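You operate a simulated robot arm through the tools that you are given. There is no shell and no other tool.

You run a simulated robot arm. Do the job below in one go: nothing can be reset, and whatever is moved stays where it is left.

TASK
Put one cookie in the clip tin and clip the stack shut.
Fine: plain tin on it, lid on top, both clips down; the other cookie stays on the tray.

The check looks at the end state, three seconds after you hand in, the way a careful person would. Anything else that was tipped, shoved, dropped, spilled or broken makes it a failure. A push-on lid holds only when it is set on centred and level and pressed home; a screw cap is set on level and turned clockwise until tight.

THE ROBOT
A 7-joint arm with a three-finger gripper, fixed in place. Base frame: the origin is at the foot of the arm, x ahead of it, y to its left, z up. Readings come in m, rad, newtons and seconds.
Its first joint turns from -2.897 to 2.897 rad. Payload 2.69 kg.
Tool frame: the origin (TCP) lies between the finger pads and is the grasp point; the fingertips stand 0.03 m ahead of it; z points along the fingers, y is the line along which they close. Largest opening 0.128 m; the body of the gripper starts 0.117 m behind the TCP.
Orientation is told as [roll, pitch, yaw] about the base's x, y, z axes, in that order, counted from this pose: with the fingers straight down and closing along the base's y, the tool's x points along the base's -x, its y along +y and its z along -z.

THE INTERFACE
- The arm moves only by the tool apply_moves. Its argument "series" is a list that holds one entry, the list of rows, each a list of 7 numbers: the shift along the base's x, y, z in units of 100 mm (1.0 is 100 mm), then the turn, a rotation vector about the base's x, y, z in units of 180 degrees (1.0 is 180 degrees), then the gripper command, from -1 (fully open) to 1 (shut), values between in proportion. In form: [[[x, y, z, rx, ry, rz, jaw], ...]]. A call has 1 to 20 rows; each row is the pose to reach, as a shift and turn from the pose commanded when the call began. A call with a number of a shift or a turn outside -1 to 1 is refused whole. A row lasts 0.2 s, in which the tool goes at most 0.05 m and 0.15 rad; a call with a longer step from one row to the next is refused whole, and so is a gripper value outside its range. A pose out of reach is approached as far as the arm can. The call stops where the force on the tool passes 40 N (or 10 N more than at its start, if that is more) or the arm is blocked; 0.2 s more then pass. Each finger halts on what it meets, pressing with about 24 N; the grip force reading is that of the motor and also rises with nothing between the fingers. The clock runs only during rows and for 0.2 s after the last one: add rows that repeat a pose to give the fingers time. The reply holds the time, the measured pose of the TCP, the force on the tool along the base axes, the opening and the grip force, in the units named above and with some noise, with the torque about the TCP (base axes, N m) and any sound that the robot's microphone picked up, and new pictures: "pictures" is both (left out), scene, wrist or none.
- Cameras (640 x 400 px; columns grow to the right, rows downward): "scene" is fixed at [0.3877, -0.4928, 1.5094]; the picture's right is [-0.76, 0.65, 0.00], its down [0.61, 0.71, -0.35] and it looks along [-0.23, -0.27, -0.94] (base axes); focal length 214 px, centre (320, 200). "wrist" rides on the gripper at [0.058, 0.054, -0.131] in the tool frame; the picture's right is [-0.68, 0.74, 0.00], its down [-0.62, -0.57, -0.55] and it looks along [-0.40, -0.37, 0.84] (tool axes); focal length 234 px, centre (320, 200). There is no depth. A picture from a camera that has moved, and an enlarged one, comes with that camera's place and axes in the base frame and with its lens. The place of the scene camera against the robot may be out by one fixed shift of up to 0.025 m in any direction.
- raise_lower(by): slides the trunk up (or, below 0, down) by that many m; the arm rides with it, the base frame stays. It gives what a move gives, with no picture.
- enlarge(camera, box): a new picture of the part [left, top, right, bottom] of that camera's present view, enlarged. It takes no simulated time.
- hand_in(): hands the job in; it is judged then, once.

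Nothing tells you positions but the pictures and the camera data. Unless the task says otherwise, let go and move clear before handing in.

The tools are called after "Call:" as name(argument=value, ...) on one line, values as JSON. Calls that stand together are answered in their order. apply_moves: Moves the arm, as the interface text tells. Its arguments: {"type":"object","properties":{"series":{"type":"array"},"pictures":{"type":"string","enum":["both","scene","wrist","none"]}},"required":["series"]} The other tools are called the same way: raise_lower (by) slides the trunk up or down; enlarge (camera, box) takes an enlarged picture of a part of a camera's view; hand_in () hands the job in.

At the start:

```text
t: 0.0
position: [0.5477, 0.0018, 1.2269]
tcp_rot: [-0.001, 0.002, -0.001]
wrist_force: [-0.6, -0.7, 0.0]
moment: [-0.01, -0.01, 0.01]
grip_width: 0.128
finger_force: 0.1
trunk travel left (down, up): [-0.15, 0.2]
```

scene: 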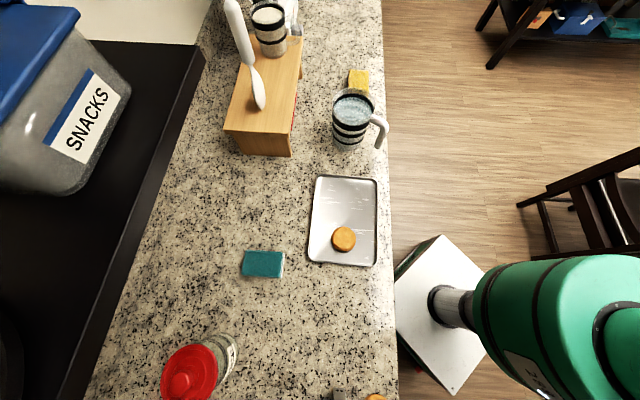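
wrist: 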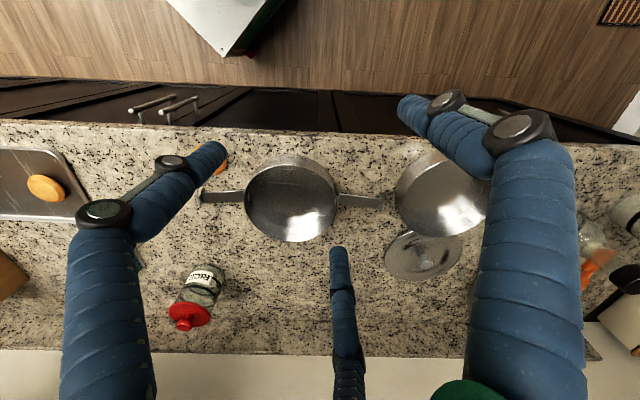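

I see a tray with a cookie on it, a red-lidded jar, and in the wrist view two steel pans with handles or clips plus a lid. I'll enlarge both views to identify the tins, clips and cookies before moving.

Call:
enlarge(camera="wrist", box=[180, 120, 500, 320])

Call:
enlarge(camera="wrist", box=[0, 120, 320, 320])

Call:
enlarge(camera="scene", box=[200, 160, 440, 400])

Call:
enlarge(camera="wrist", box=[400, 120, 640, 400])

```text
2.00 times, centred on (340, 220) of wrist
camera zoom: at [0.4904, 0.0558, 1.3576], right [0.68, 0.74, 0.0], down [0.62, -0.57, 0.55], along [0.4, -0.37, -0.84], focal length 468 px, centre (280, 160)
```

zoom: 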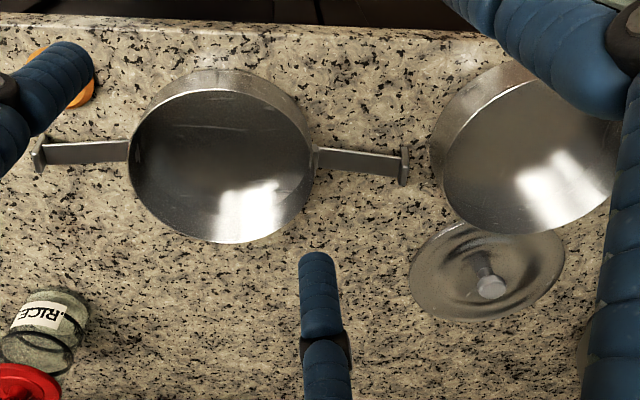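

```text
2.00 times, centred on (160, 220) of wrist
camera zoom: at [0.4904, 0.0558, 1.3576], right [0.68, 0.74, 0.0], down [0.62, -0.57, 0.55], along [0.4, -0.37, -0.84], focal length 468 px, centre (640, 160)
```

zoom: 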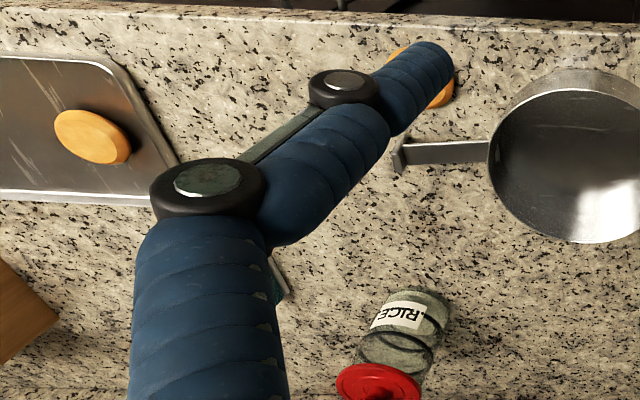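

```text
1.67 times, centred on (320, 280) of scene
camera zoom: at [0.3877, -0.4928, 1.5094], right [-0.76, 0.65, 0.0], down [0.61, 0.71, -0.35], along [-0.23, -0.27, -0.94], focal length 358 px, centre (320, 67)
```

zoom: 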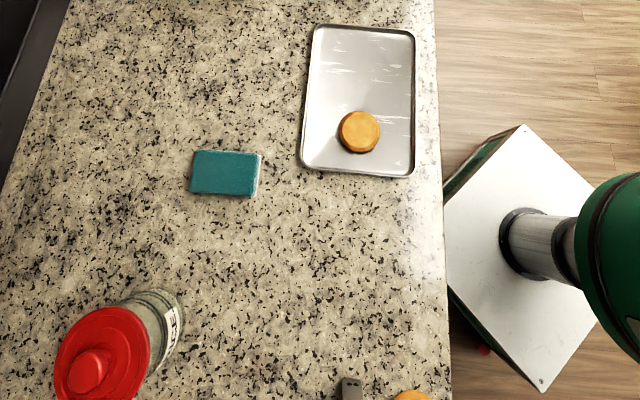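

```text
1.43 times, centred on (520, 260) of wrist
camera zoom: at [0.4904, 0.0558, 1.3576], right [0.68, 0.74, 0.0], down [0.62, -0.57, 0.55], along [0.4, -0.37, -0.84], focal length 334 px, centre (34, 114)
```

zoom: 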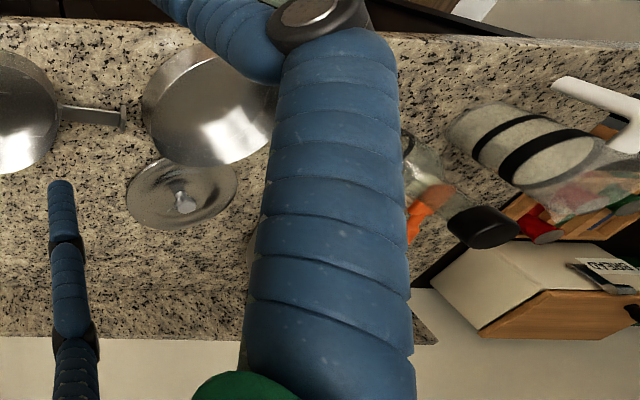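

The clip tin (arms splayed outward) is near the wrist picture's centre. The plain tin and knobbed lid are to its right, and there may be a second orange disc near the counter edge. I'll move to a second viewpoint to triangulate and look closer.

Call:
apply_moves(series=[[[0, -0.4, 0, 0, 0, 0, -1], [0, -0.8, 0, 0, 0, 0, -1], [-0.3, -1.0, 0, 0, 0, 0, -1], [-0.6, -1.0, 0, 0, 0, 0, -1], [-0.6, -1.0, 0, 0, 0, 0, -1]]], pictures="wrist")

```text
t: 1.2
position: [0.4854, -0.0982, 1.2263]
tcp_rot: [0.002, 0.001, -0.002]
wrist_force: [0.2, 0.6, 0.1]
moment: [-0.03, -0.08, 0.02]
grip_width: 0.1279
finger_force: 0.0
trunk travel left (down, up): [-0.15, 0.2]
camera wrist: at [0.4283, -0.0445, 1.3584], right [0.68, 0.74, 0.0], down [0.62, -0.57, 0.55], along [0.4, -0.37, -0.84], focal length 234 px, centre (320, 200)
```

wrist: 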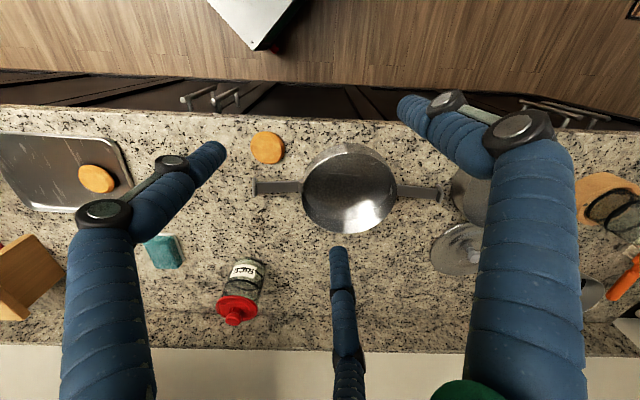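

One cookie is on the tray and the other is on the counter, beside the clip tin near the front edge. I'll use the counter one, and enlarge to get details of the tins and clips.

Call:
enlarge(camera="wrist", box=[230, 110, 390, 270])

Call:
enlarge(camera="wrist", box=[350, 130, 510, 290])

Call:
enlarge(camera="wrist", box=[0, 110, 160, 270])

```text
2.50 times, centred on (310, 190) of wrist
camera zoom: at [0.4283, -0.0445, 1.3584], right [0.68, 0.74, 0.0], down [0.62, -0.57, 0.55], along [0.4, -0.37, -0.84], focal length 585 px, centre (345, 225)
```

zoom: 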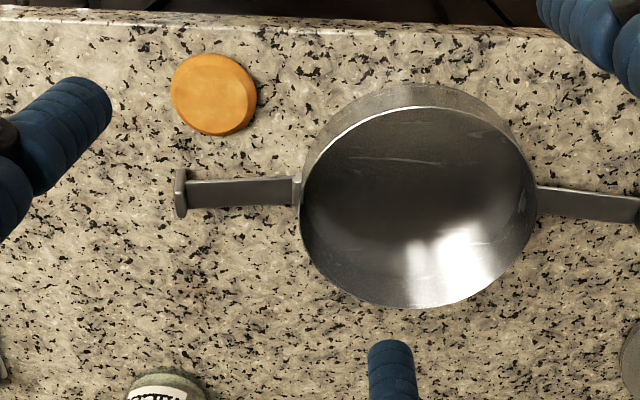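

```text
2.50 times, centred on (430, 210) of wrist
camera zoom: at [0.4283, -0.0445, 1.3584], right [0.68, 0.74, 0.0], down [0.62, -0.57, 0.55], along [0.4, -0.37, -0.84], focal length 585 px, centre (45, 175)
```

zoom: 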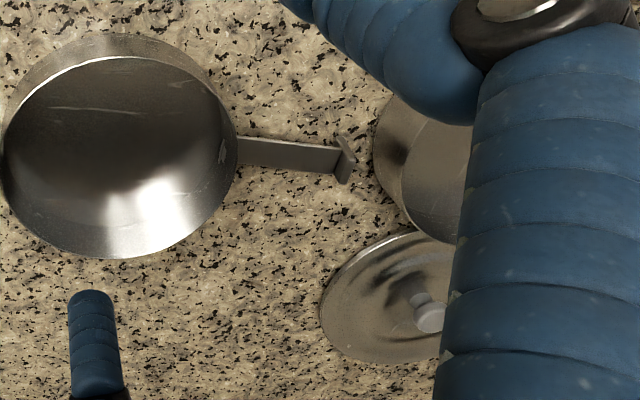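

```text
2.50 times, centred on (80, 190) of wrist
camera zoom: at [0.4283, -0.0445, 1.3584], right [0.68, 0.74, 0.0], down [0.62, -0.57, 0.55], along [0.4, -0.37, -0.84], focal length 585 px, centre (920, 225)
```

zoom: 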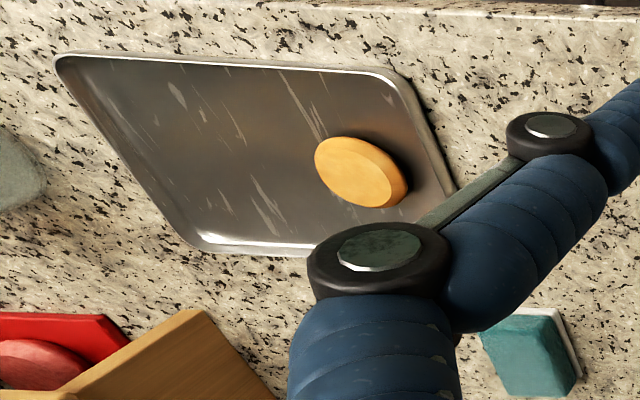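

The clip tin's rim is about 0.18 m wide, centred near (0.64, -0.16), with its rim around z 0.97. Next I'll view the plain tin and lid from another side with the gripper closed.

Call:
apply_moves(series=[[[0, 0.4, 0, 0, 0, 0, -0.5], [0, 0.8, 0, 0, 0, 0, 0], [0, 1.0, 0, 0, 0, 0, 1], [0, 1.0, 0, 0, 0, 0, 1]]], pictures="none")

Call:
apply_moves(series=[[[0, 0.4, 0, 0, 0, 0, 1], [0, 0.8, 0, 0, 0, 0, 1], [0, 1.0, 0, 0, 0, 0, 1], [0, 1.0, 0, 0, 0, 0, 1]]])

Call:
enlarge(camera="wrist", box=[230, 110, 430, 270])

```text
t: 2.2
position: [0.4873, 0.0014, 1.2257]
tcp_rot: [-0.001, 0.0, 0.0]
wrist_force: [1.1, -0.9, 0.0]
moment: [0.02, 0.02, 0.01]
grip_width: 0.0021
finger_force: 24.2
trunk travel left (down, up): [-0.15, 0.2]
```

```text
t: 3.2
position: [0.4885, 0.1013, 1.2256]
tcp_rot: [0.001, 0.0, 0.0]
wrist_force: [-0.2, -0.2, -0.1]
moment: [0.03, 0.02, 0.0]
grip_width: 0.002
finger_force: 23.6
trunk travel left (down, up): [-0.15, 0.2]
camera wrist: at [0.4308, 0.1556, 1.3576], right [0.68, 0.74, 0.0], down [0.62, -0.57, 0.55], along [0.4, -0.37, -0.84], focal length 234 px, centre (320, 200)
```

scene: 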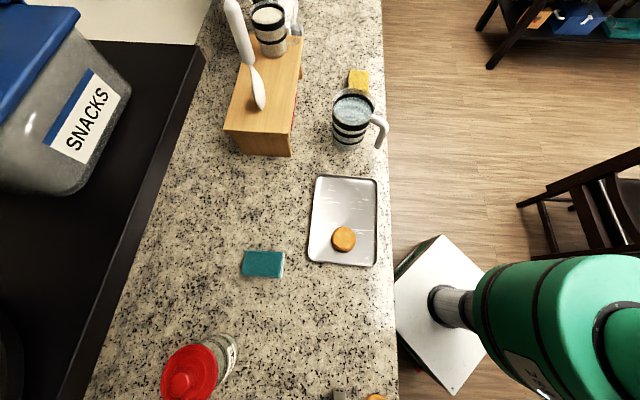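
wrist: 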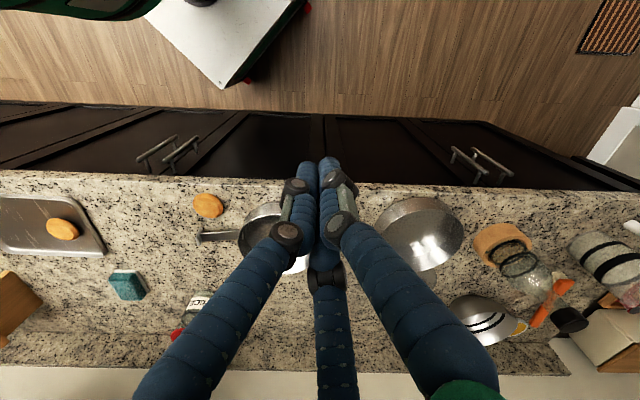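

```text
2.50 times, centred on (330, 190) of wrist
camera zoom: at [0.4308, 0.1556, 1.3576], right [0.68, 0.74, 0.0], down [0.62, -0.57, 0.55], along [0.4, -0.37, -0.84], focal length 585 px, centre (295, 225)
```

zoom: 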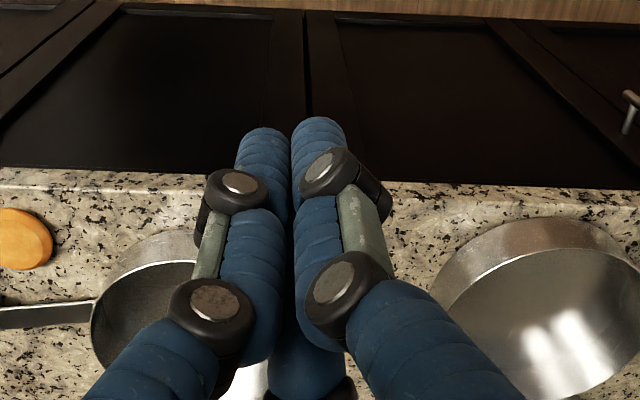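

With the gripper closed, the plain tin and the lid are visible on the right. I'll zoom in on them and on the clip tin's surroundings.

Call:
enlarge(camera="wrist", box=[360, 180, 560, 360])

Call:
enlarge(camera="wrist", box=[100, 170, 300, 350])

Call:
enlarge(camera="wrist", box=[440, 180, 640, 360])

```text
2.22 times, centred on (460, 270) of wrist
camera zoom: at [0.4308, 0.1556, 1.3576], right [0.68, 0.74, 0.0], down [0.62, -0.57, 0.55], along [0.4, -0.37, -0.84], focal length 520 px, centre (9, 44)
```

zoom: 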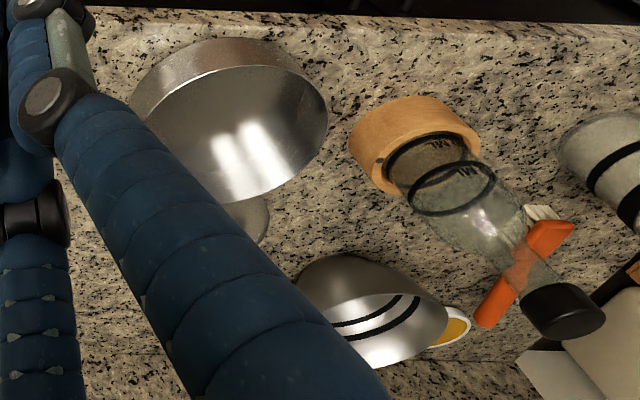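

```text
2.22 times, centred on (200, 260) of wrist
camera zoom: at [0.4308, 0.1556, 1.3576], right [0.68, 0.74, 0.0], down [0.62, -0.57, 0.55], along [0.4, -0.37, -0.84], focal length 520 px, centre (587, 67)
```

zoom: 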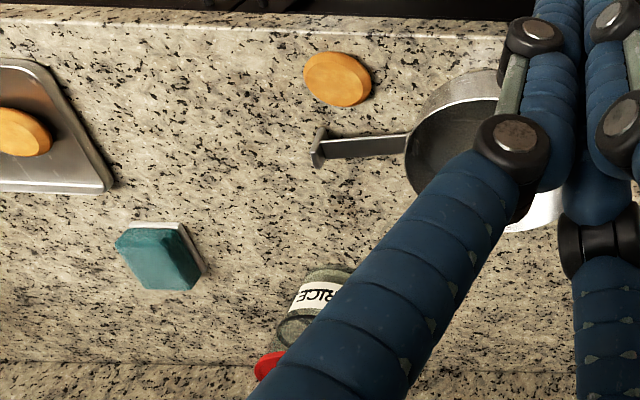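

```text
2.22 times, centred on (540, 270) of wrist
camera zoom: at [0.4308, 0.1556, 1.3576], right [0.68, 0.74, 0.0], down [0.62, -0.57, 0.55], along [0.4, -0.37, -0.84], focal length 520 px, centre (-169, 44)
```

zoom: 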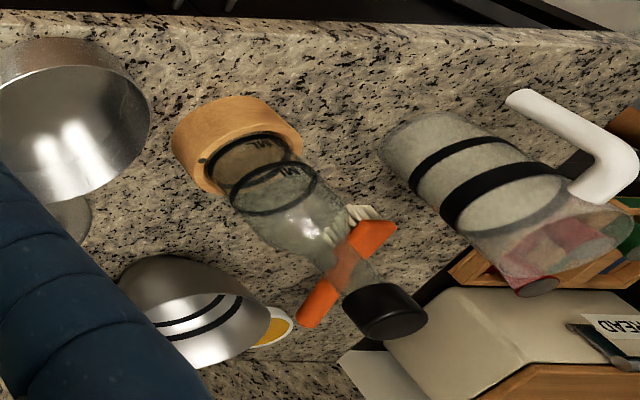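

The counter runs at about 45° in the base frame. The clip tin is near (0.64, -0.16), the plain tin near (0.84, 0.07), the lid near (1.0, -0.06) and the loose cookie near (0.475, -0.215). I'll move above the cookie, turning so the fingers close along the counter.

Call:
apply_moves(series=[[[0, -0.4, 0, 0, 0, -0.04, 0], [0, -0.8, 0, 0, 0, -0.08, -0.3], [0, -1.0, 0, 0, 0, -0.12, -0.4], [0, -1.0, 0, 0, 0, -0.16, -0.4], [0, -1.0, 0, 0, 0, -0.2, -0.4], [0, -1.0, 0, 0, 0, -0.25, -0.4]]], pictures="none")

Call:
apply_moves(series=[[[0, -0.4, 0, 0, 0, 0, -0.4], [0, -0.8, 0, 0, 0, 0, -0.4], [0, -1.0, 0, 0, 0, 0, -0.4], [0, -1.0, 0, 0, 0, 0, -0.4]]], pictures="none")

Call:
apply_moves(series=[[[0, -0.4, -0.1, 0, 0, 0, -0.4], [0, -0.8, -0.3, 0, 0, 0, -0.4], [-0.1, -1.0, -0.6, 0, 0, 0, -0.4], [-0.1, -1.0, -0.6, 0, 0, 0, -0.4], [-0.1, -1.0, -0.6, 0, 0, 0, -0.4]]], pictures="wrist")

Call:
enlarge(camera="wrist", box=[200, 80, 480, 300])

```text
refused: row 6 steps farther than a row can; nothing moved
```

```text
t: 4.2
position: [0.4884, 0.0011, 1.2263]
tcp_rot: [-0.001, 0.0, 0.0]
wrist_force: [-0.4, 0.8, 0.5]
moment: [-0.04, 0.01, 0.02]
grip_width: 0.0897
finger_force: 0.1
trunk travel left (down, up): [-0.15, 0.2]
```

```text
t: 5.4
position: [0.4773, -0.0963, 1.1671]
tcp_rot: [0.0, 0.001, 0.0]
wrist_force: [0.3, 0.4, -0.2]
moment: [-0.01, -0.01, 0.0]
grip_width: 0.0898
finger_force: 0.1
trunk travel left (down, up): [-0.15, 0.2]
camera wrist: at [0.4202, -0.0429, 1.2978], right [0.68, 0.74, 0.0], down [0.62, -0.57, 0.55], along [0.4, -0.37, -0.84], focal length 234 px, centre (320, 200)
```

wrist: 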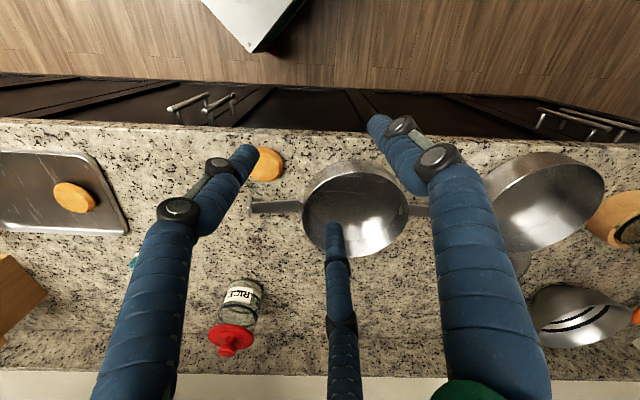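

```text
1.82 times, centred on (340, 190) of wrist
camera zoom: at [0.4202, -0.0429, 1.2978], right [0.68, 0.74, 0.0], down [0.62, -0.57, 0.55], along [0.4, -0.37, -0.84], focal length 426 px, centre (284, 218)
```

zoom: 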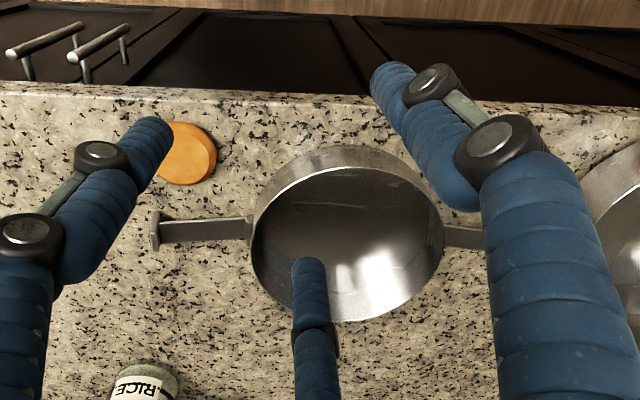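

The hand is drawn with three fingers about 120° apart, so I'll leave clearance on all sides. I'll turn so the thumb axis runs along the counter, and move over the cookie.

Call:
apply_moves(series=[[[0, -0.3, 0, 0, 0, -0.04, -0.4], [0, -0.6, 0, 0, 0, -0.08, -0.4], [0, -0.9, 0, 0, 0, -0.12, -0.4], [0, -1.0, 0, 0, 0, -0.16, -0.4], [0, -1.0, 0, 0, 0, -0.2, -0.4], [0, -1.0, 0, 0, 0, -0.225, -0.4], [0, -1.0, 0, 0, 0, -0.25, -0.4], [0, -1.0, 0, 0, 0, -0.25, -0.4]]], pictures="wrist")

Call:
enlarge(camera="wrist", box=[200, 80, 480, 300])

```text
t: 7.2
position: [0.4773, -0.1985, 1.1665]
tcp_rot: [0.001, 0.001, -0.786]
wrist_force: [0.5, 0.9, -0.6]
moment: [0.02, 0.0, 0.01]
grip_width: 0.0896
finger_force: 0.0
trunk travel left (down, up): [-0.15, 0.2]
camera wrist: at [0.4757, -0.1189, 1.2979], right [1.0, 0.04, 0.0], down [0.03, -0.84, 0.55], along [0.02, -0.55, -0.84], focal length 234 px, centre (320, 200)
```

wrist: 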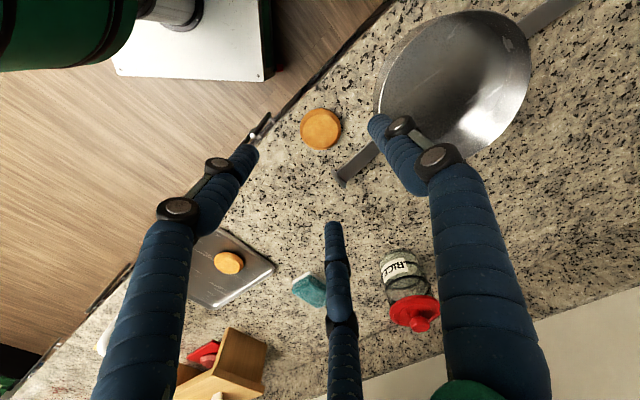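

```text
1.82 times, centred on (340, 190) of wrist
camera zoom: at [0.4757, -0.1189, 1.2979], right [1.0, 0.04, 0.0], down [0.03, -0.84, 0.55], along [0.02, -0.55, -0.84], focal length 426 px, centre (284, 218)
```

zoom: 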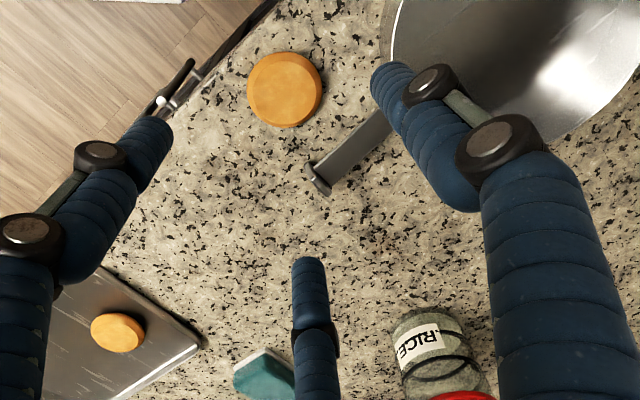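

The cookie is at about (0.48, -0.225) with its top near z 0.93. I'm centring over it and descending for a closer look.

Call:
apply_moves(series=[[[0.02, -0.15, -0.3, 0, 0, 0, -0.4], [0.02, -0.26, -0.6, 0, 0, 0, -0.4], [0.02, -0.26, -1.0, 0, 0, 0, -0.4], [0.02, -0.26, -1.0, 0, 0, 0, -0.4]]], pictures="none")

Call:
apply_moves(series=[[[0, 0, -0.3, 0, 0, 0, -0.4], [0, 0, -0.6, 0, 0, 0, -0.4], [0, 0, -0.6, 0, 0, 0, -0.4]]], pictures="wrist")

Call:
enlarge(camera="wrist", box=[200, 80, 480, 300])

```text
t: 8.2
position: [0.4811, -0.2229, 1.0665]
tcp_rot: [0.001, 0.0, -0.786]
wrist_force: [-0.1, -0.2, -0.1]
moment: [0.02, 0.04, 0.01]
grip_width: 0.0897
finger_force: 0.0
trunk travel left (down, up): [-0.15, 0.2]
```

```text
t: 9.0
position: [0.4808, -0.2237, 1.0066]
tcp_rot: [-0.001, 0.0, -0.786]
wrist_force: [0.4, -0.1, -0.7]
moment: [0.02, 0.03, -0.02]
grip_width: 0.0894
finger_force: 0.0
trunk travel left (down, up): [-0.15, 0.2]
camera wrist: at [0.4781, -0.1448, 1.1378], right [1.0, 0.04, 0.0], down [0.04, -0.84, 0.55], along [0.02, -0.55, -0.84], focal length 234 px, centre (320, 200)
```

wrist: 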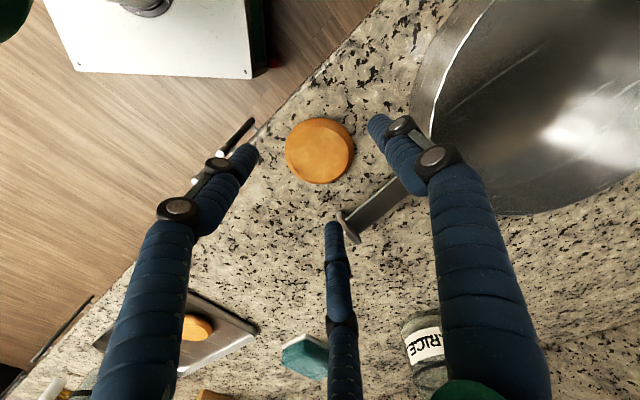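

```text
1.82 times, centred on (340, 190) of wrist
camera zoom: at [0.4781, -0.1448, 1.1378], right [1.0, 0.04, 0.0], down [0.04, -0.84, 0.55], along [0.02, -0.55, -0.84], focal length 426 px, centre (284, 218)
```

zoom: 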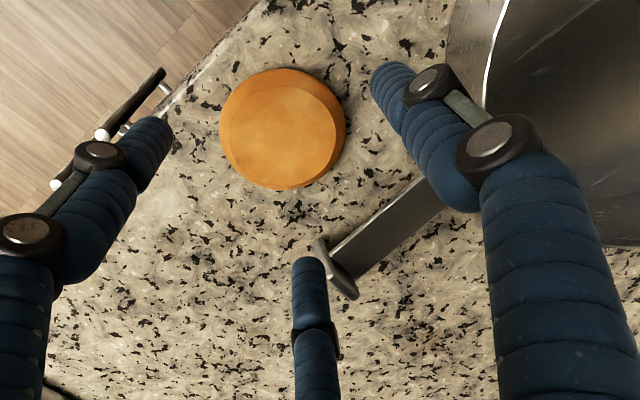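

The clip's end tab is close to one finger, so I'll turn another 33° clockwise to keep all fingers clear and narrow the opening. Then I'll check before going down.

Call:
apply_moves(series=[[[-0.02, -0.03, 0, 0, 0, -0.04, -0.25], [-0.02, -0.03, 0, 0, 0, -0.08, -0.25], [-0.02, -0.03, 0, 0, 0, -0.12, -0.25], [-0.02, -0.03, 0, 0, 0, -0.16, -0.25], [-0.02, -0.03, 0, 0, 0, -0.185, -0.25], [-0.02, -0.03, -0.2, 0, 0, -0.185, -0.25], [-0.02, -0.03, -0.2, 0, 0, -0.185, -0.25]]], pictures="wrist")

Call:
enlarge(camera="wrist", box=[200, 80, 480, 300])

```text
t: 10.6
position: [0.478, -0.2271, 0.9859]
tcp_rot: [-0.001, 0.001, -1.367]
wrist_force: [0.5, 0.0, -0.2]
moment: [0.02, 0.02, -0.01]
grip_width: 0.08
finger_force: 0.0
trunk travel left (down, up): [-0.15, 0.2]
camera wrist: at [0.5201, -0.1584, 1.1171], right [0.86, -0.51, 0.0], down [-0.43, -0.72, 0.55], along [-0.28, -0.47, -0.84], focal length 234 px, centre (320, 200)
```

wrist: 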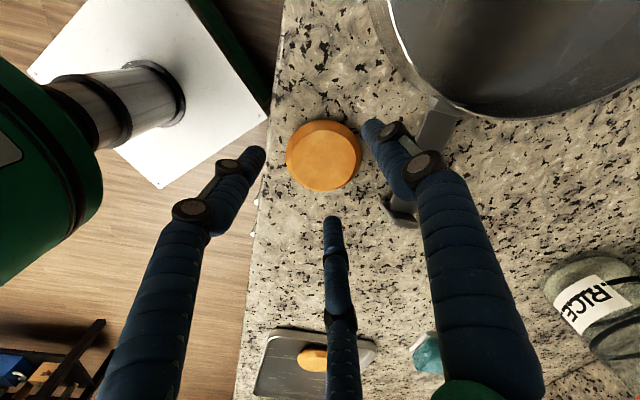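

```text
1.82 times, centred on (340, 190) of wrist
camera zoom: at [0.5201, -0.1584, 1.1171], right [0.86, -0.51, 0.0], down [-0.43, -0.72, 0.55], along [-0.28, -0.47, -0.84], focal length 426 px, centre (284, 218)
```

zoom: 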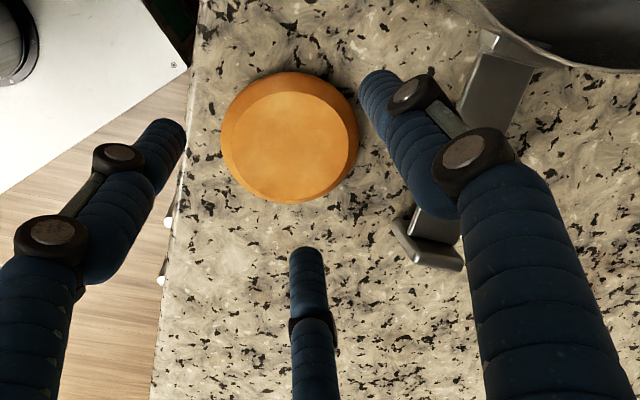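

The fingers straddle the cookie with clear space around the clip arm. I'm descending in small steps to find the counter height.

Call:
apply_moves(series=[[[0.02, 0, -0.15, 0, 0, 0, -0.25], [0.02, 0, -0.3, 0, 0, 0, -0.25], [0.02, 0, -0.33, 0, 0, 0, -0.25], [0.02, 0, -0.36, 0, 0, 0, -0.25], [0.02, 0, -0.36, 0, 0, 0, -0.25]]], pictures="wrist")

Call:
enlarge(camera="wrist", box=[200, 80, 480, 300])

```text
t: 11.8
position: [0.4807, -0.2263, 0.9496]
tcp_rot: [-0.002, -0.001, -1.367]
wrist_force: [0.3, 1.1, -0.5]
moment: [0.01, -0.04, 0.0]
grip_width: 0.08
finger_force: 0.1
trunk travel left (down, up): [-0.15, 0.2]
camera wrist: at [0.5219, -0.1588, 1.0813], right [0.86, -0.51, 0.0], down [-0.43, -0.72, 0.55], along [-0.28, -0.47, -0.84], focal length 234 px, centre (320, 200)
```

wrist: 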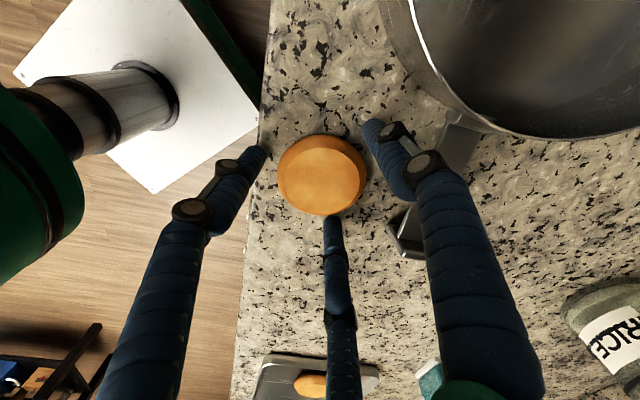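

```text
1.82 times, centred on (340, 190) of wrist
camera zoom: at [0.5219, -0.1588, 1.0813], right [0.86, -0.51, 0.0], down [-0.43, -0.72, 0.55], along [-0.28, -0.47, -0.84], focal length 426 px, centre (284, 218)
```

zoom: 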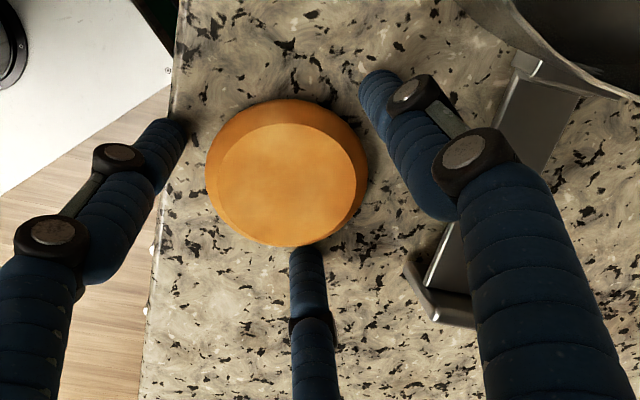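

No contact yet at fingertip height 0.92, so I'll continue down gently.

Call:
apply_moves(series=[[[0.02, 0, -0.03, 0, 0, 0, -0.25], [0.02, 0, -0.06, 0, 0, 0, -0.25], [0.02, 0, -0.09, 0, 0, 0, -0.25], [0.02, 0, -0.12, 0, 0, 0, -0.25]]], pictures="none")

```text
t: 12.4
position: [0.4809, -0.226, 0.9497]
tcp_rot: [0.003, -0.002, -1.367]
wrist_force: [-15.7, 18.5, 50.2]
moment: [2.24, 2.02, 0.08]
grip_width: 0.0642
finger_force: 39.6
trunk travel left (down, up): [-0.15, 0.2]
stopped in row 3: the force on the tool passed its limit at 52 N (the readings are from after the stop); the commanded pose is now the measured one
```

The tool met something firm just below z 0.95. I'll look before doing anything else.

Call:
apply_moves(series=[[[0, 0, 0.02, 0, 0, 0, -0.25], [0, 0, 0.02, 0, 0, 0, -0.25]]])

Call:
enlarge(camera="wrist", box=[200, 80, 480, 300])

Call:
enlarge(camera="scene", box=[280, 280, 440, 400])

```text
t: 13.0
position: [0.4827, -0.2268, 0.9469]
tcp_rot: [0.001, -0.001, -1.367]
wrist_force: [-0.9, 1.0, 2.8]
moment: [-0.01, -0.03, -0.01]
grip_width: 0.0802
finger_force: 0.1
trunk travel left (down, up): [-0.15, 0.2]
camera wrist: at [0.5238, -0.1588, 1.0792], right [0.86, -0.51, 0.0], down [-0.43, -0.72, 0.55], along [-0.28, -0.47, -0.84], focal length 234 px, centre (320, 200)
```

scene: 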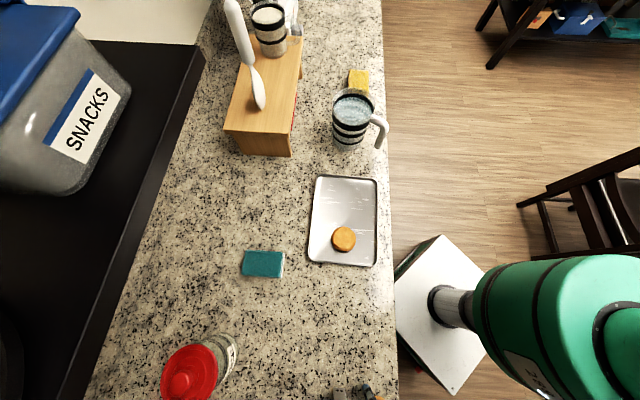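
wrist: 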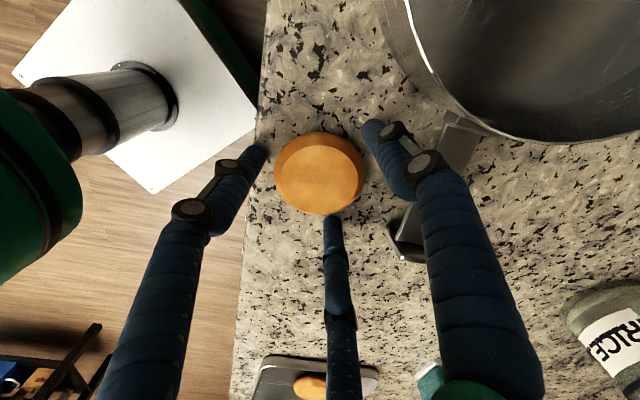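

```text
1.82 times, centred on (340, 190) of wrist
camera zoom: at [0.5238, -0.1588, 1.0792], right [0.86, -0.51, 0.0], down [-0.43, -0.72, 0.55], along [-0.28, -0.47, -0.84], focal length 426 px, centre (284, 218)
```

zoom: 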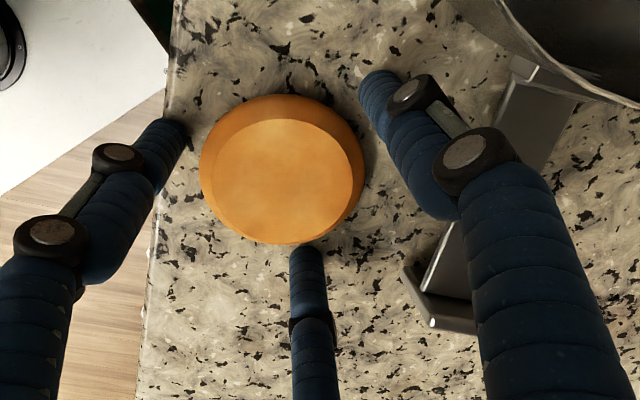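

```text
3.33 times, centred on (360, 340) of scene
camera zoom: at [0.3877, -0.4928, 1.5094], right [-0.76, 0.65, 0.0], down [0.61, 0.71, -0.35], along [-0.23, -0.27, -0.94], focal length 715 px, centre (187, -267)
```

zoom: 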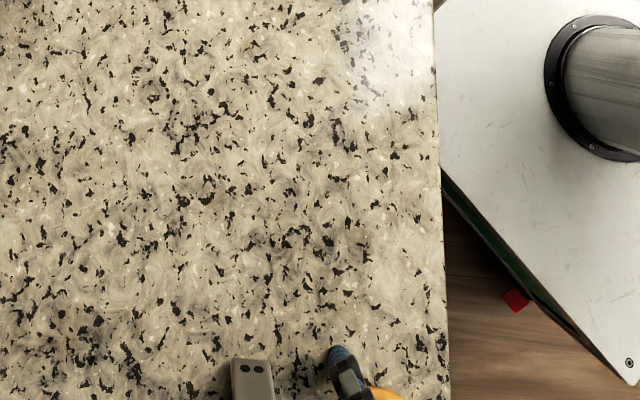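

The counter is at about z 0.916. I'll lift 2 mm and close on the cookie.

Call:
apply_moves(series=[[[0, 0, 0.02, 0, 0, 0, -0.1], [0, 0, 0.02, 0, 0, 0, 0.1], [0, 0, 0.02, 0, 0, 0, 0.3], [0, 0, 0.02, 0, 0, 0, 0.3]]], pictures="wrist")

Call:
enlarge(camera="wrist", box=[200, 80, 480, 300])

```text
t: 14.0
position: [0.4817, -0.2266, 0.9501]
tcp_rot: [0.001, 0.0, -1.368]
wrist_force: [-0.8, -0.2, -0.4]
moment: [0.01, 0.01, -0.04]
grip_width: 0.0635
finger_force: 24.1
trunk travel left (down, up): [-0.15, 0.2]
camera wrist: at [0.5241, -0.1589, 1.0817], right [0.86, -0.51, 0.0], down [-0.43, -0.72, 0.55], along [-0.28, -0.47, -0.84], focal length 234 px, centre (320, 200)
```

wrist: 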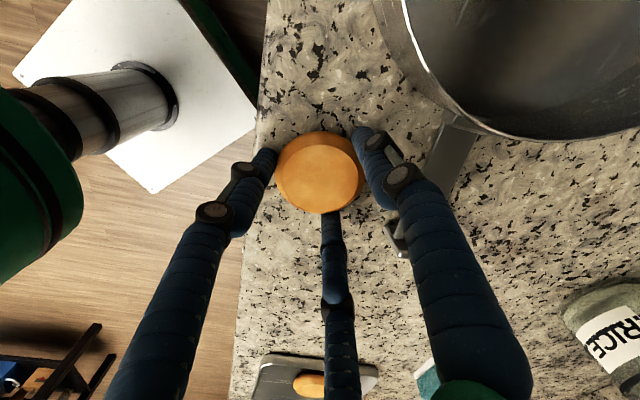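

```text
1.82 times, centred on (340, 190) of wrist
camera zoom: at [0.5241, -0.1589, 1.0817], right [0.86, -0.51, 0.0], down [-0.43, -0.72, 0.55], along [-0.28, -0.47, -0.84], focal length 426 px, centre (284, 218)
```

zoom: 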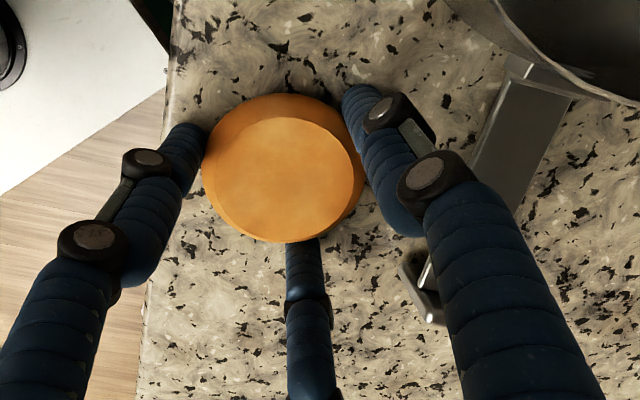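

The cookie is held at 63.5 mm. I'm lifting it straight up and looking at the clip tin from above.

Call:
apply_moves(series=[[[0, 0, 0.3, 0, 0, 0, 0.3], [0, 0, 0.7, 0, 0, 0, 0.3], [0, 0, 1.0, 0, 0, 0, 0.3], [0, 0, 1.0, 0, 0, 0, 0.3]]], pictures="none")

Call:
apply_moves(series=[[[0.3, 0, 0.2, 0, 0, 0.04, 0.3], [0.6, 0.2, 0.2, 0, 0, 0.08, 0.3], [0.9, 0.4, 0.2, 0, 0, 0.12, 0.3], [1.0, 0.6, 0.2, 0, 0, 0.16, 0.3], [1.0, 0.65, 0.2, 0, 0, 0.185, 0.3], [1.0, 0.65, 0.2, 0, 0, 0.185, 0.3]]], pictures="wrist")

Call:
enlarge(camera="wrist", box=[200, 80, 480, 300])

```text
t: 15.0
position: [0.482, -0.2286, 1.0513]
tcp_rot: [0.002, -0.002, -1.367]
wrist_force: [-0.1, 0.6, -0.2]
moment: [-0.03, -0.02, 0.0]
grip_width: 0.0635
finger_force: 23.6
trunk travel left (down, up): [-0.15, 0.2]
```

```text
t: 16.4
position: [0.5817, -0.1621, 1.0698]
tcp_rot: [-0.001, 0.001, -0.785]
wrist_force: [-0.5, -0.9, 1.1]
moment: [-0.04, 0.0, 0.01]
grip_width: 0.0629
finger_force: 24.3
trunk travel left (down, up): [-0.15, 0.2]
camera wrist: at [0.5795, -0.0826, 1.2013], right [1.0, 0.04, 0.0], down [0.04, -0.84, 0.55], along [0.02, -0.55, -0.84], focal length 234 px, centre (320, 200)
```

wrist: 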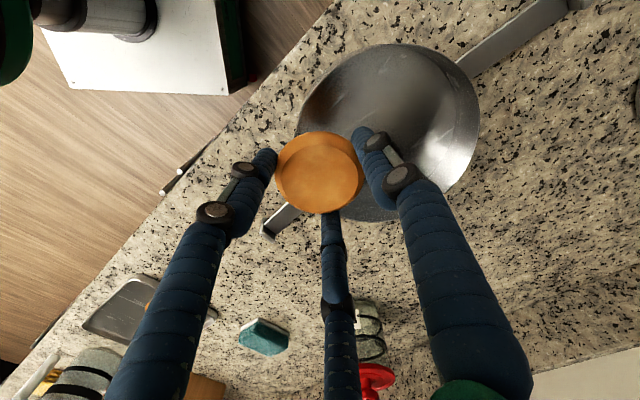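

```text
1.82 times, centred on (340, 190) of wrist
camera zoom: at [0.5795, -0.0826, 1.2013], right [1.0, 0.04, 0.0], down [0.04, -0.84, 0.55], along [0.02, -0.55, -0.84], focal length 426 px, centre (284, 218)
```

zoom: 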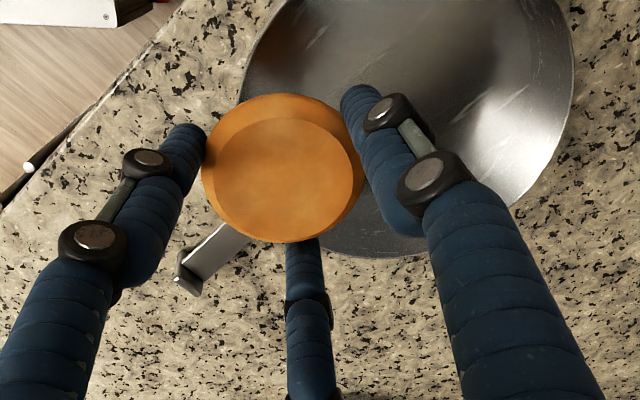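

The cookie is still held and the tin lies ahead and to the right. I'll move over its centre and check alignment.

Call:
apply_moves(series=[[[0.3, 0.03, 0, 0, 0, 0, 0.3], [0.6, 0.05, 0, 0, 0, 0, 0.3], [0.6, 0.05, 0, 0, 0, 0, 0.3]]], pictures="wrist")

Call:
enlarge(camera="wrist", box=[160, 20, 520, 300])

```text
t: 17.2
position: [0.6432, -0.1563, 1.0683]
tcp_rot: [0.0, 0.001, -0.784]
wrist_force: [0.7, 0.4, 0.6]
moment: [0.02, 0.05, 0.03]
grip_width: 0.0631
finger_force: 23.6
trunk travel left (down, up): [-0.15, 0.2]
camera wrist: at [0.6407, -0.077, 1.2005], right [1.0, 0.04, 0.0], down [0.04, -0.84, 0.55], along [0.02, -0.55, -0.84], focal length 234 px, centre (320, 200)
```

wrist: 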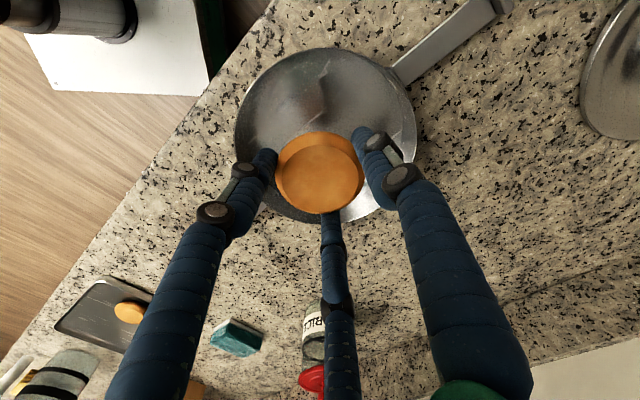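

```text
1.43 times, centred on (340, 160) of wrist
camera zoom: at [0.6407, -0.077, 1.2005], right [1.0, 0.04, 0.0], down [0.04, -0.84, 0.55], along [0.02, -0.55, -0.84], focal length 334 px, centre (291, 257)
```

zoom: 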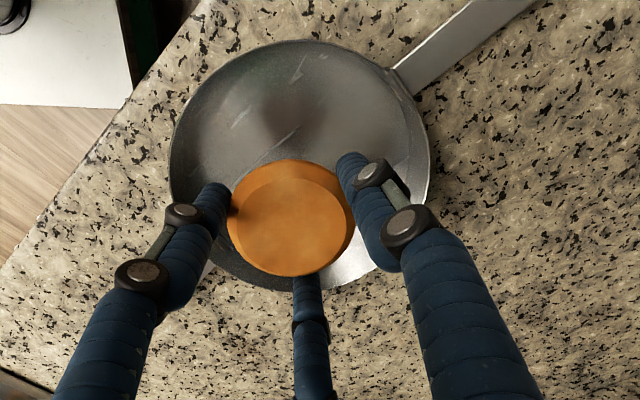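

The tin's true centre, corrected for perspective, is about (0.649, -0.166), with the rim near z 0.975. I'll centre there and lower the cookie to the tin floor.

Call:
apply_moves(series=[[[0.06, -0.1, 0, 0, 0, 0, 0.3], [0.06, -0.1, -0.3, 0, 0, 0, 0.3], [0.06, -0.1, -0.6, 0, 0, 0, 0.3], [0.06, -0.1, -0.9, 0, 0, 0, 0.3], [0.06, -0.1, -1.0, 0, 0, 0, 0.3], [0.06, -0.1, -1.0, 0, 0, 0, 0.3]]], pictures="wrist")

```text
t: 18.6
position: [0.6484, -0.1669, 0.9704]
tcp_rot: [0.001, -0.001, -0.784]
wrist_force: [-0.3, 0.3, -1.3]
moment: [-0.01, 0.02, 0.01]
grip_width: 0.0627
finger_force: 23.8
trunk travel left (down, up): [-0.15, 0.2]
camera wrist: at [0.6458, -0.0881, 1.1011], right [1.0, 0.04, 0.0], down [0.03, -0.84, 0.55], along [0.02, -0.55, -0.84], focal length 234 px, centre (320, 200)
```

wrist: 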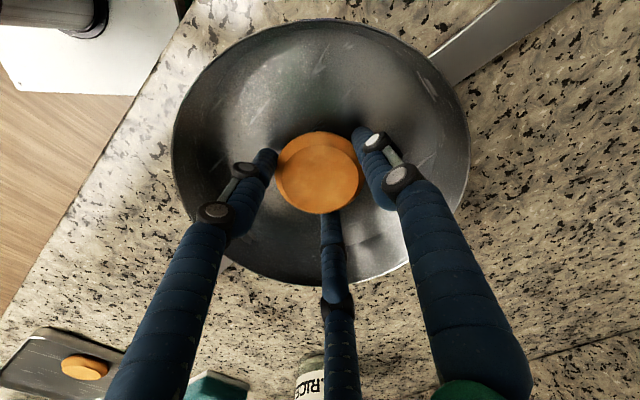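

The cookie is well centred inside the tin. I'm lowering the last centimetre and a half.

Call:
apply_moves(series=[[[0, 0, -0.08, 0, 0, 0, 0.3], [0, 0, -0.12, 0, 0, 0, 0.3], [0, 0, -0.14, 0, 0, 0, 0.3], [0, 0, -0.16, 0, 0, 0, 0.3], [0, 0, -0.16, 0, 0, 0, 0.3]]], pictures="none")

```text
t: 19.8
position: [0.6485, -0.1676, 0.9544]
tcp_rot: [0.003, -0.002, -0.786]
wrist_force: [-0.5, 0.4, 4.3]
moment: [-0.01, -0.1, 0.01]
grip_width: 0.0626
finger_force: 23.6
trunk travel left (down, up): [-0.15, 0.2]
```

There's light contact with the tin floor (about 4 N). I'm opening the fingers and rising.

Call:
apply_moves(series=[[[0, 0, 0, 0, 0, 0, 0], [0, 0, 0, 0, 0, 0, -0.3], [0, 0, 0.05, 0, 0, 0, -0.4], [0, 0, 0.3, 0, 0, 0, -0.4], [0, 0, 0.6, 0, 0, 0, -0.4], [0, 0, 1.0, 0, 0, 0, -0.4], [0, 0, 1.0, 0, 0, 0, -0.4]]], pictures="wrist")

Call:
enlarge(camera="wrist", box=[160, 20, 520, 300])

```text
t: 21.4
position: [0.6471, -0.1677, 1.0547]
tcp_rot: [0.002, -0.002, -0.786]
wrist_force: [-0.6, 0.6, 0.0]
moment: [0.01, -0.08, -0.04]
grip_width: 0.0896
finger_force: 0.1
trunk travel left (down, up): [-0.15, 0.2]
camera wrist: at [0.6453, -0.0885, 1.1862], right [1.0, 0.04, 0.0], down [0.03, -0.84, 0.55], along [0.02, -0.55, -0.84], focal length 234 px, centre (320, 200)
```

wrist: 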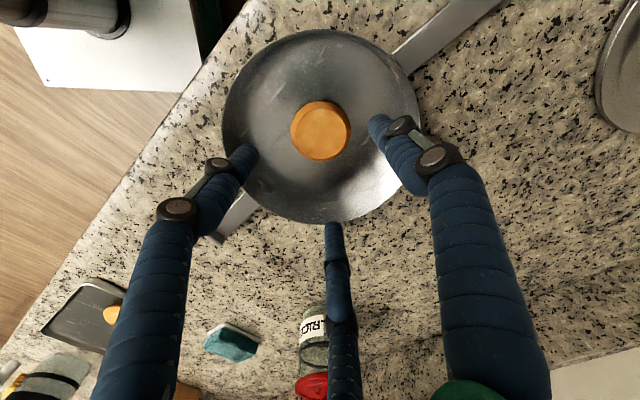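

```text
1.43 times, centred on (340, 160) of wrist
camera zoom: at [0.6453, -0.0885, 1.1862], right [1.0, 0.04, 0.0], down [0.03, -0.84, 0.55], along [0.02, -0.55, -0.84], focal length 334 px, centre (291, 257)
```

zoom: 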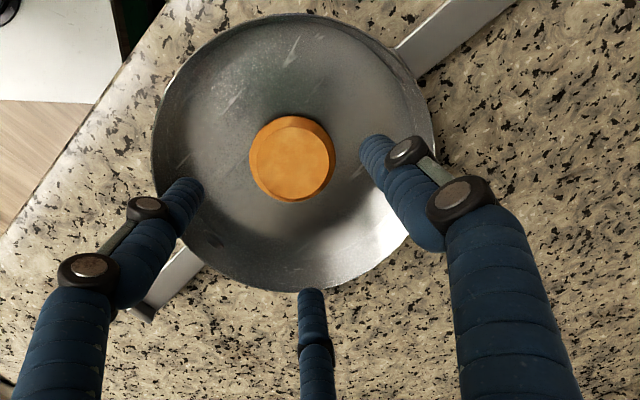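

The cookie sits in the clip tin, clear of the rim. Next I'll raise and move toward the plain tin to inspect it from above.

Call:
apply_moves(series=[[[0, 0, 0.4, 0, 0, 0, -0.4], [0.3, 0.3, 0.8, 0, 0, 0, -0.4], [0.6, 0.6, 0.8, 0, 0, 0, -0.4], [0.9, 0.9, 0.8, 0, 0, 0, -0.4], [1.0, 1.0, 0.8, 0, 0, 0, -0.4]]], pictures="none")

Call:
apply_moves(series=[[[0.2, 0.3, 0, 0, 0, 0, -0.4], [0.4, 0.6, 0, 0, 0, 0, -0.4], [0.6, 0.9, 0, 0, 0, 0, -0.4], [0.6, 1.0, 0, 0, 0, 0, -0.4], [0.6, 1.0, 0, 0, 0, 0, -0.4]]], pictures="none")

Call:
apply_moves(series=[[[0, 0.3, 0, 0, 0, 0, -0.4], [0, 0.6, 0, 0, 0, 0, -0.4], [0, 0.6, 0, 0, 0, 0, -0.4]]], pictures="wrist")

Call:
enlarge(camera="wrist", box=[160, 20, 520, 300])

```text
refused: row 2 steps farther than a row can; nothing moved
```

```text
t: 22.6
position: [0.7084, -0.0661, 1.0539]
tcp_rot: [0.0, 0.0, -0.787]
wrist_force: [0.2, 0.1, -0.6]
moment: [0.0, -0.02, 0.03]
grip_width: 0.0897
finger_force: 0.0
trunk travel left (down, up): [-0.15, 0.2]
```

```text
t: 23.4
position: [0.7076, -0.0071, 1.0518]
tcp_rot: [-0.001, -0.003, -0.785]
wrist_force: [0.8, 0.2, -0.8]
moment: [-0.05, 0.01, -0.03]
grip_width: 0.0898
finger_force: 0.1
trunk travel left (down, up): [-0.15, 0.2]
camera wrist: at [0.7056, 0.0729, 1.1845], right [1.0, 0.04, 0.0], down [0.03, -0.83, 0.55], along [0.02, -0.55, -0.84], focal length 234 px, centre (320, 200)
```

wrist: 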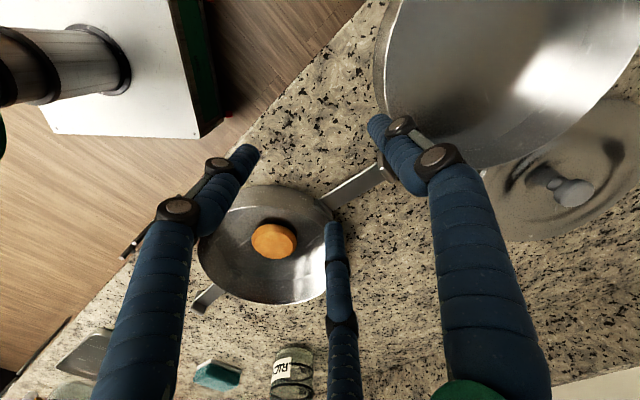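

```text
1.43 times, centred on (340, 160) of wrist
camera zoom: at [0.7056, 0.0729, 1.1845], right [1.0, 0.04, 0.0], down [0.03, -0.83, 0.55], along [0.02, -0.55, -0.84], focal length 334 px, centre (291, 257)
```

zoom: 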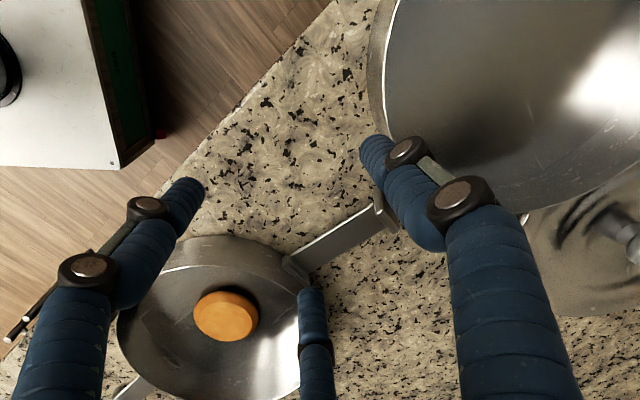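

The first of those calls was refused, so I'm lower than planned but clear of everything. I'll rise now and shift over the plain tin.

Call:
apply_moves(series=[[[0, 0, 0.4, 0, 0, 0, -0.4], [0, 0, 0.8, 0, 0, 0, -0.4], [0.3, 0.3, 1.0, 0, 0, 0, -0.4], [0.6, 0.6, 1.0, 0, 0, 0, -0.4], [0.9, 0.9, 1.0, 0, 0, 0, -0.4], [1.0, 1.0, 1.0, 0, 0, 0, -0.4], [1.0, 1.0, 1.0, 0, 0, 0, -0.4]]], pictures="wrist")

Call:
enlarge(camera="wrist", box=[160, 20, 520, 300])

```text
t: 25.0
position: [0.8086, 0.0924, 1.1548]
tcp_rot: [0.0, 0.001, -0.784]
wrist_force: [1.4, -0.4, -0.1]
moment: [0.01, 0.01, 0.0]
grip_width: 0.0894
finger_force: 0.0
trunk travel left (down, up): [-0.15, 0.2]
camera wrist: at [0.8064, 0.1721, 1.2856], right [1.0, 0.04, 0.0], down [0.03, -0.84, 0.55], along [0.02, -0.55, -0.84], focal length 234 px, centre (320, 200)
```

wrist: 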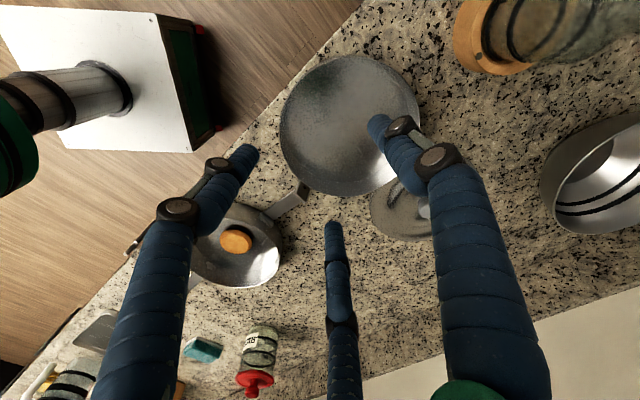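

```text
1.43 times, centred on (340, 160) of wrist
camera zoom: at [0.8064, 0.1721, 1.2856], right [1.0, 0.04, 0.0], down [0.03, -0.84, 0.55], along [0.02, -0.55, -0.84], focal length 334 px, centre (291, 257)
```

zoom: 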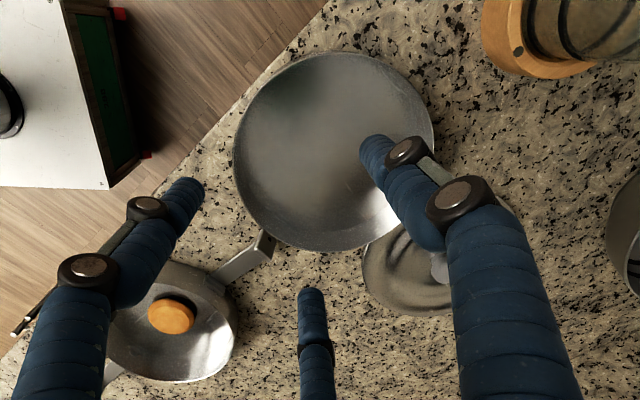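

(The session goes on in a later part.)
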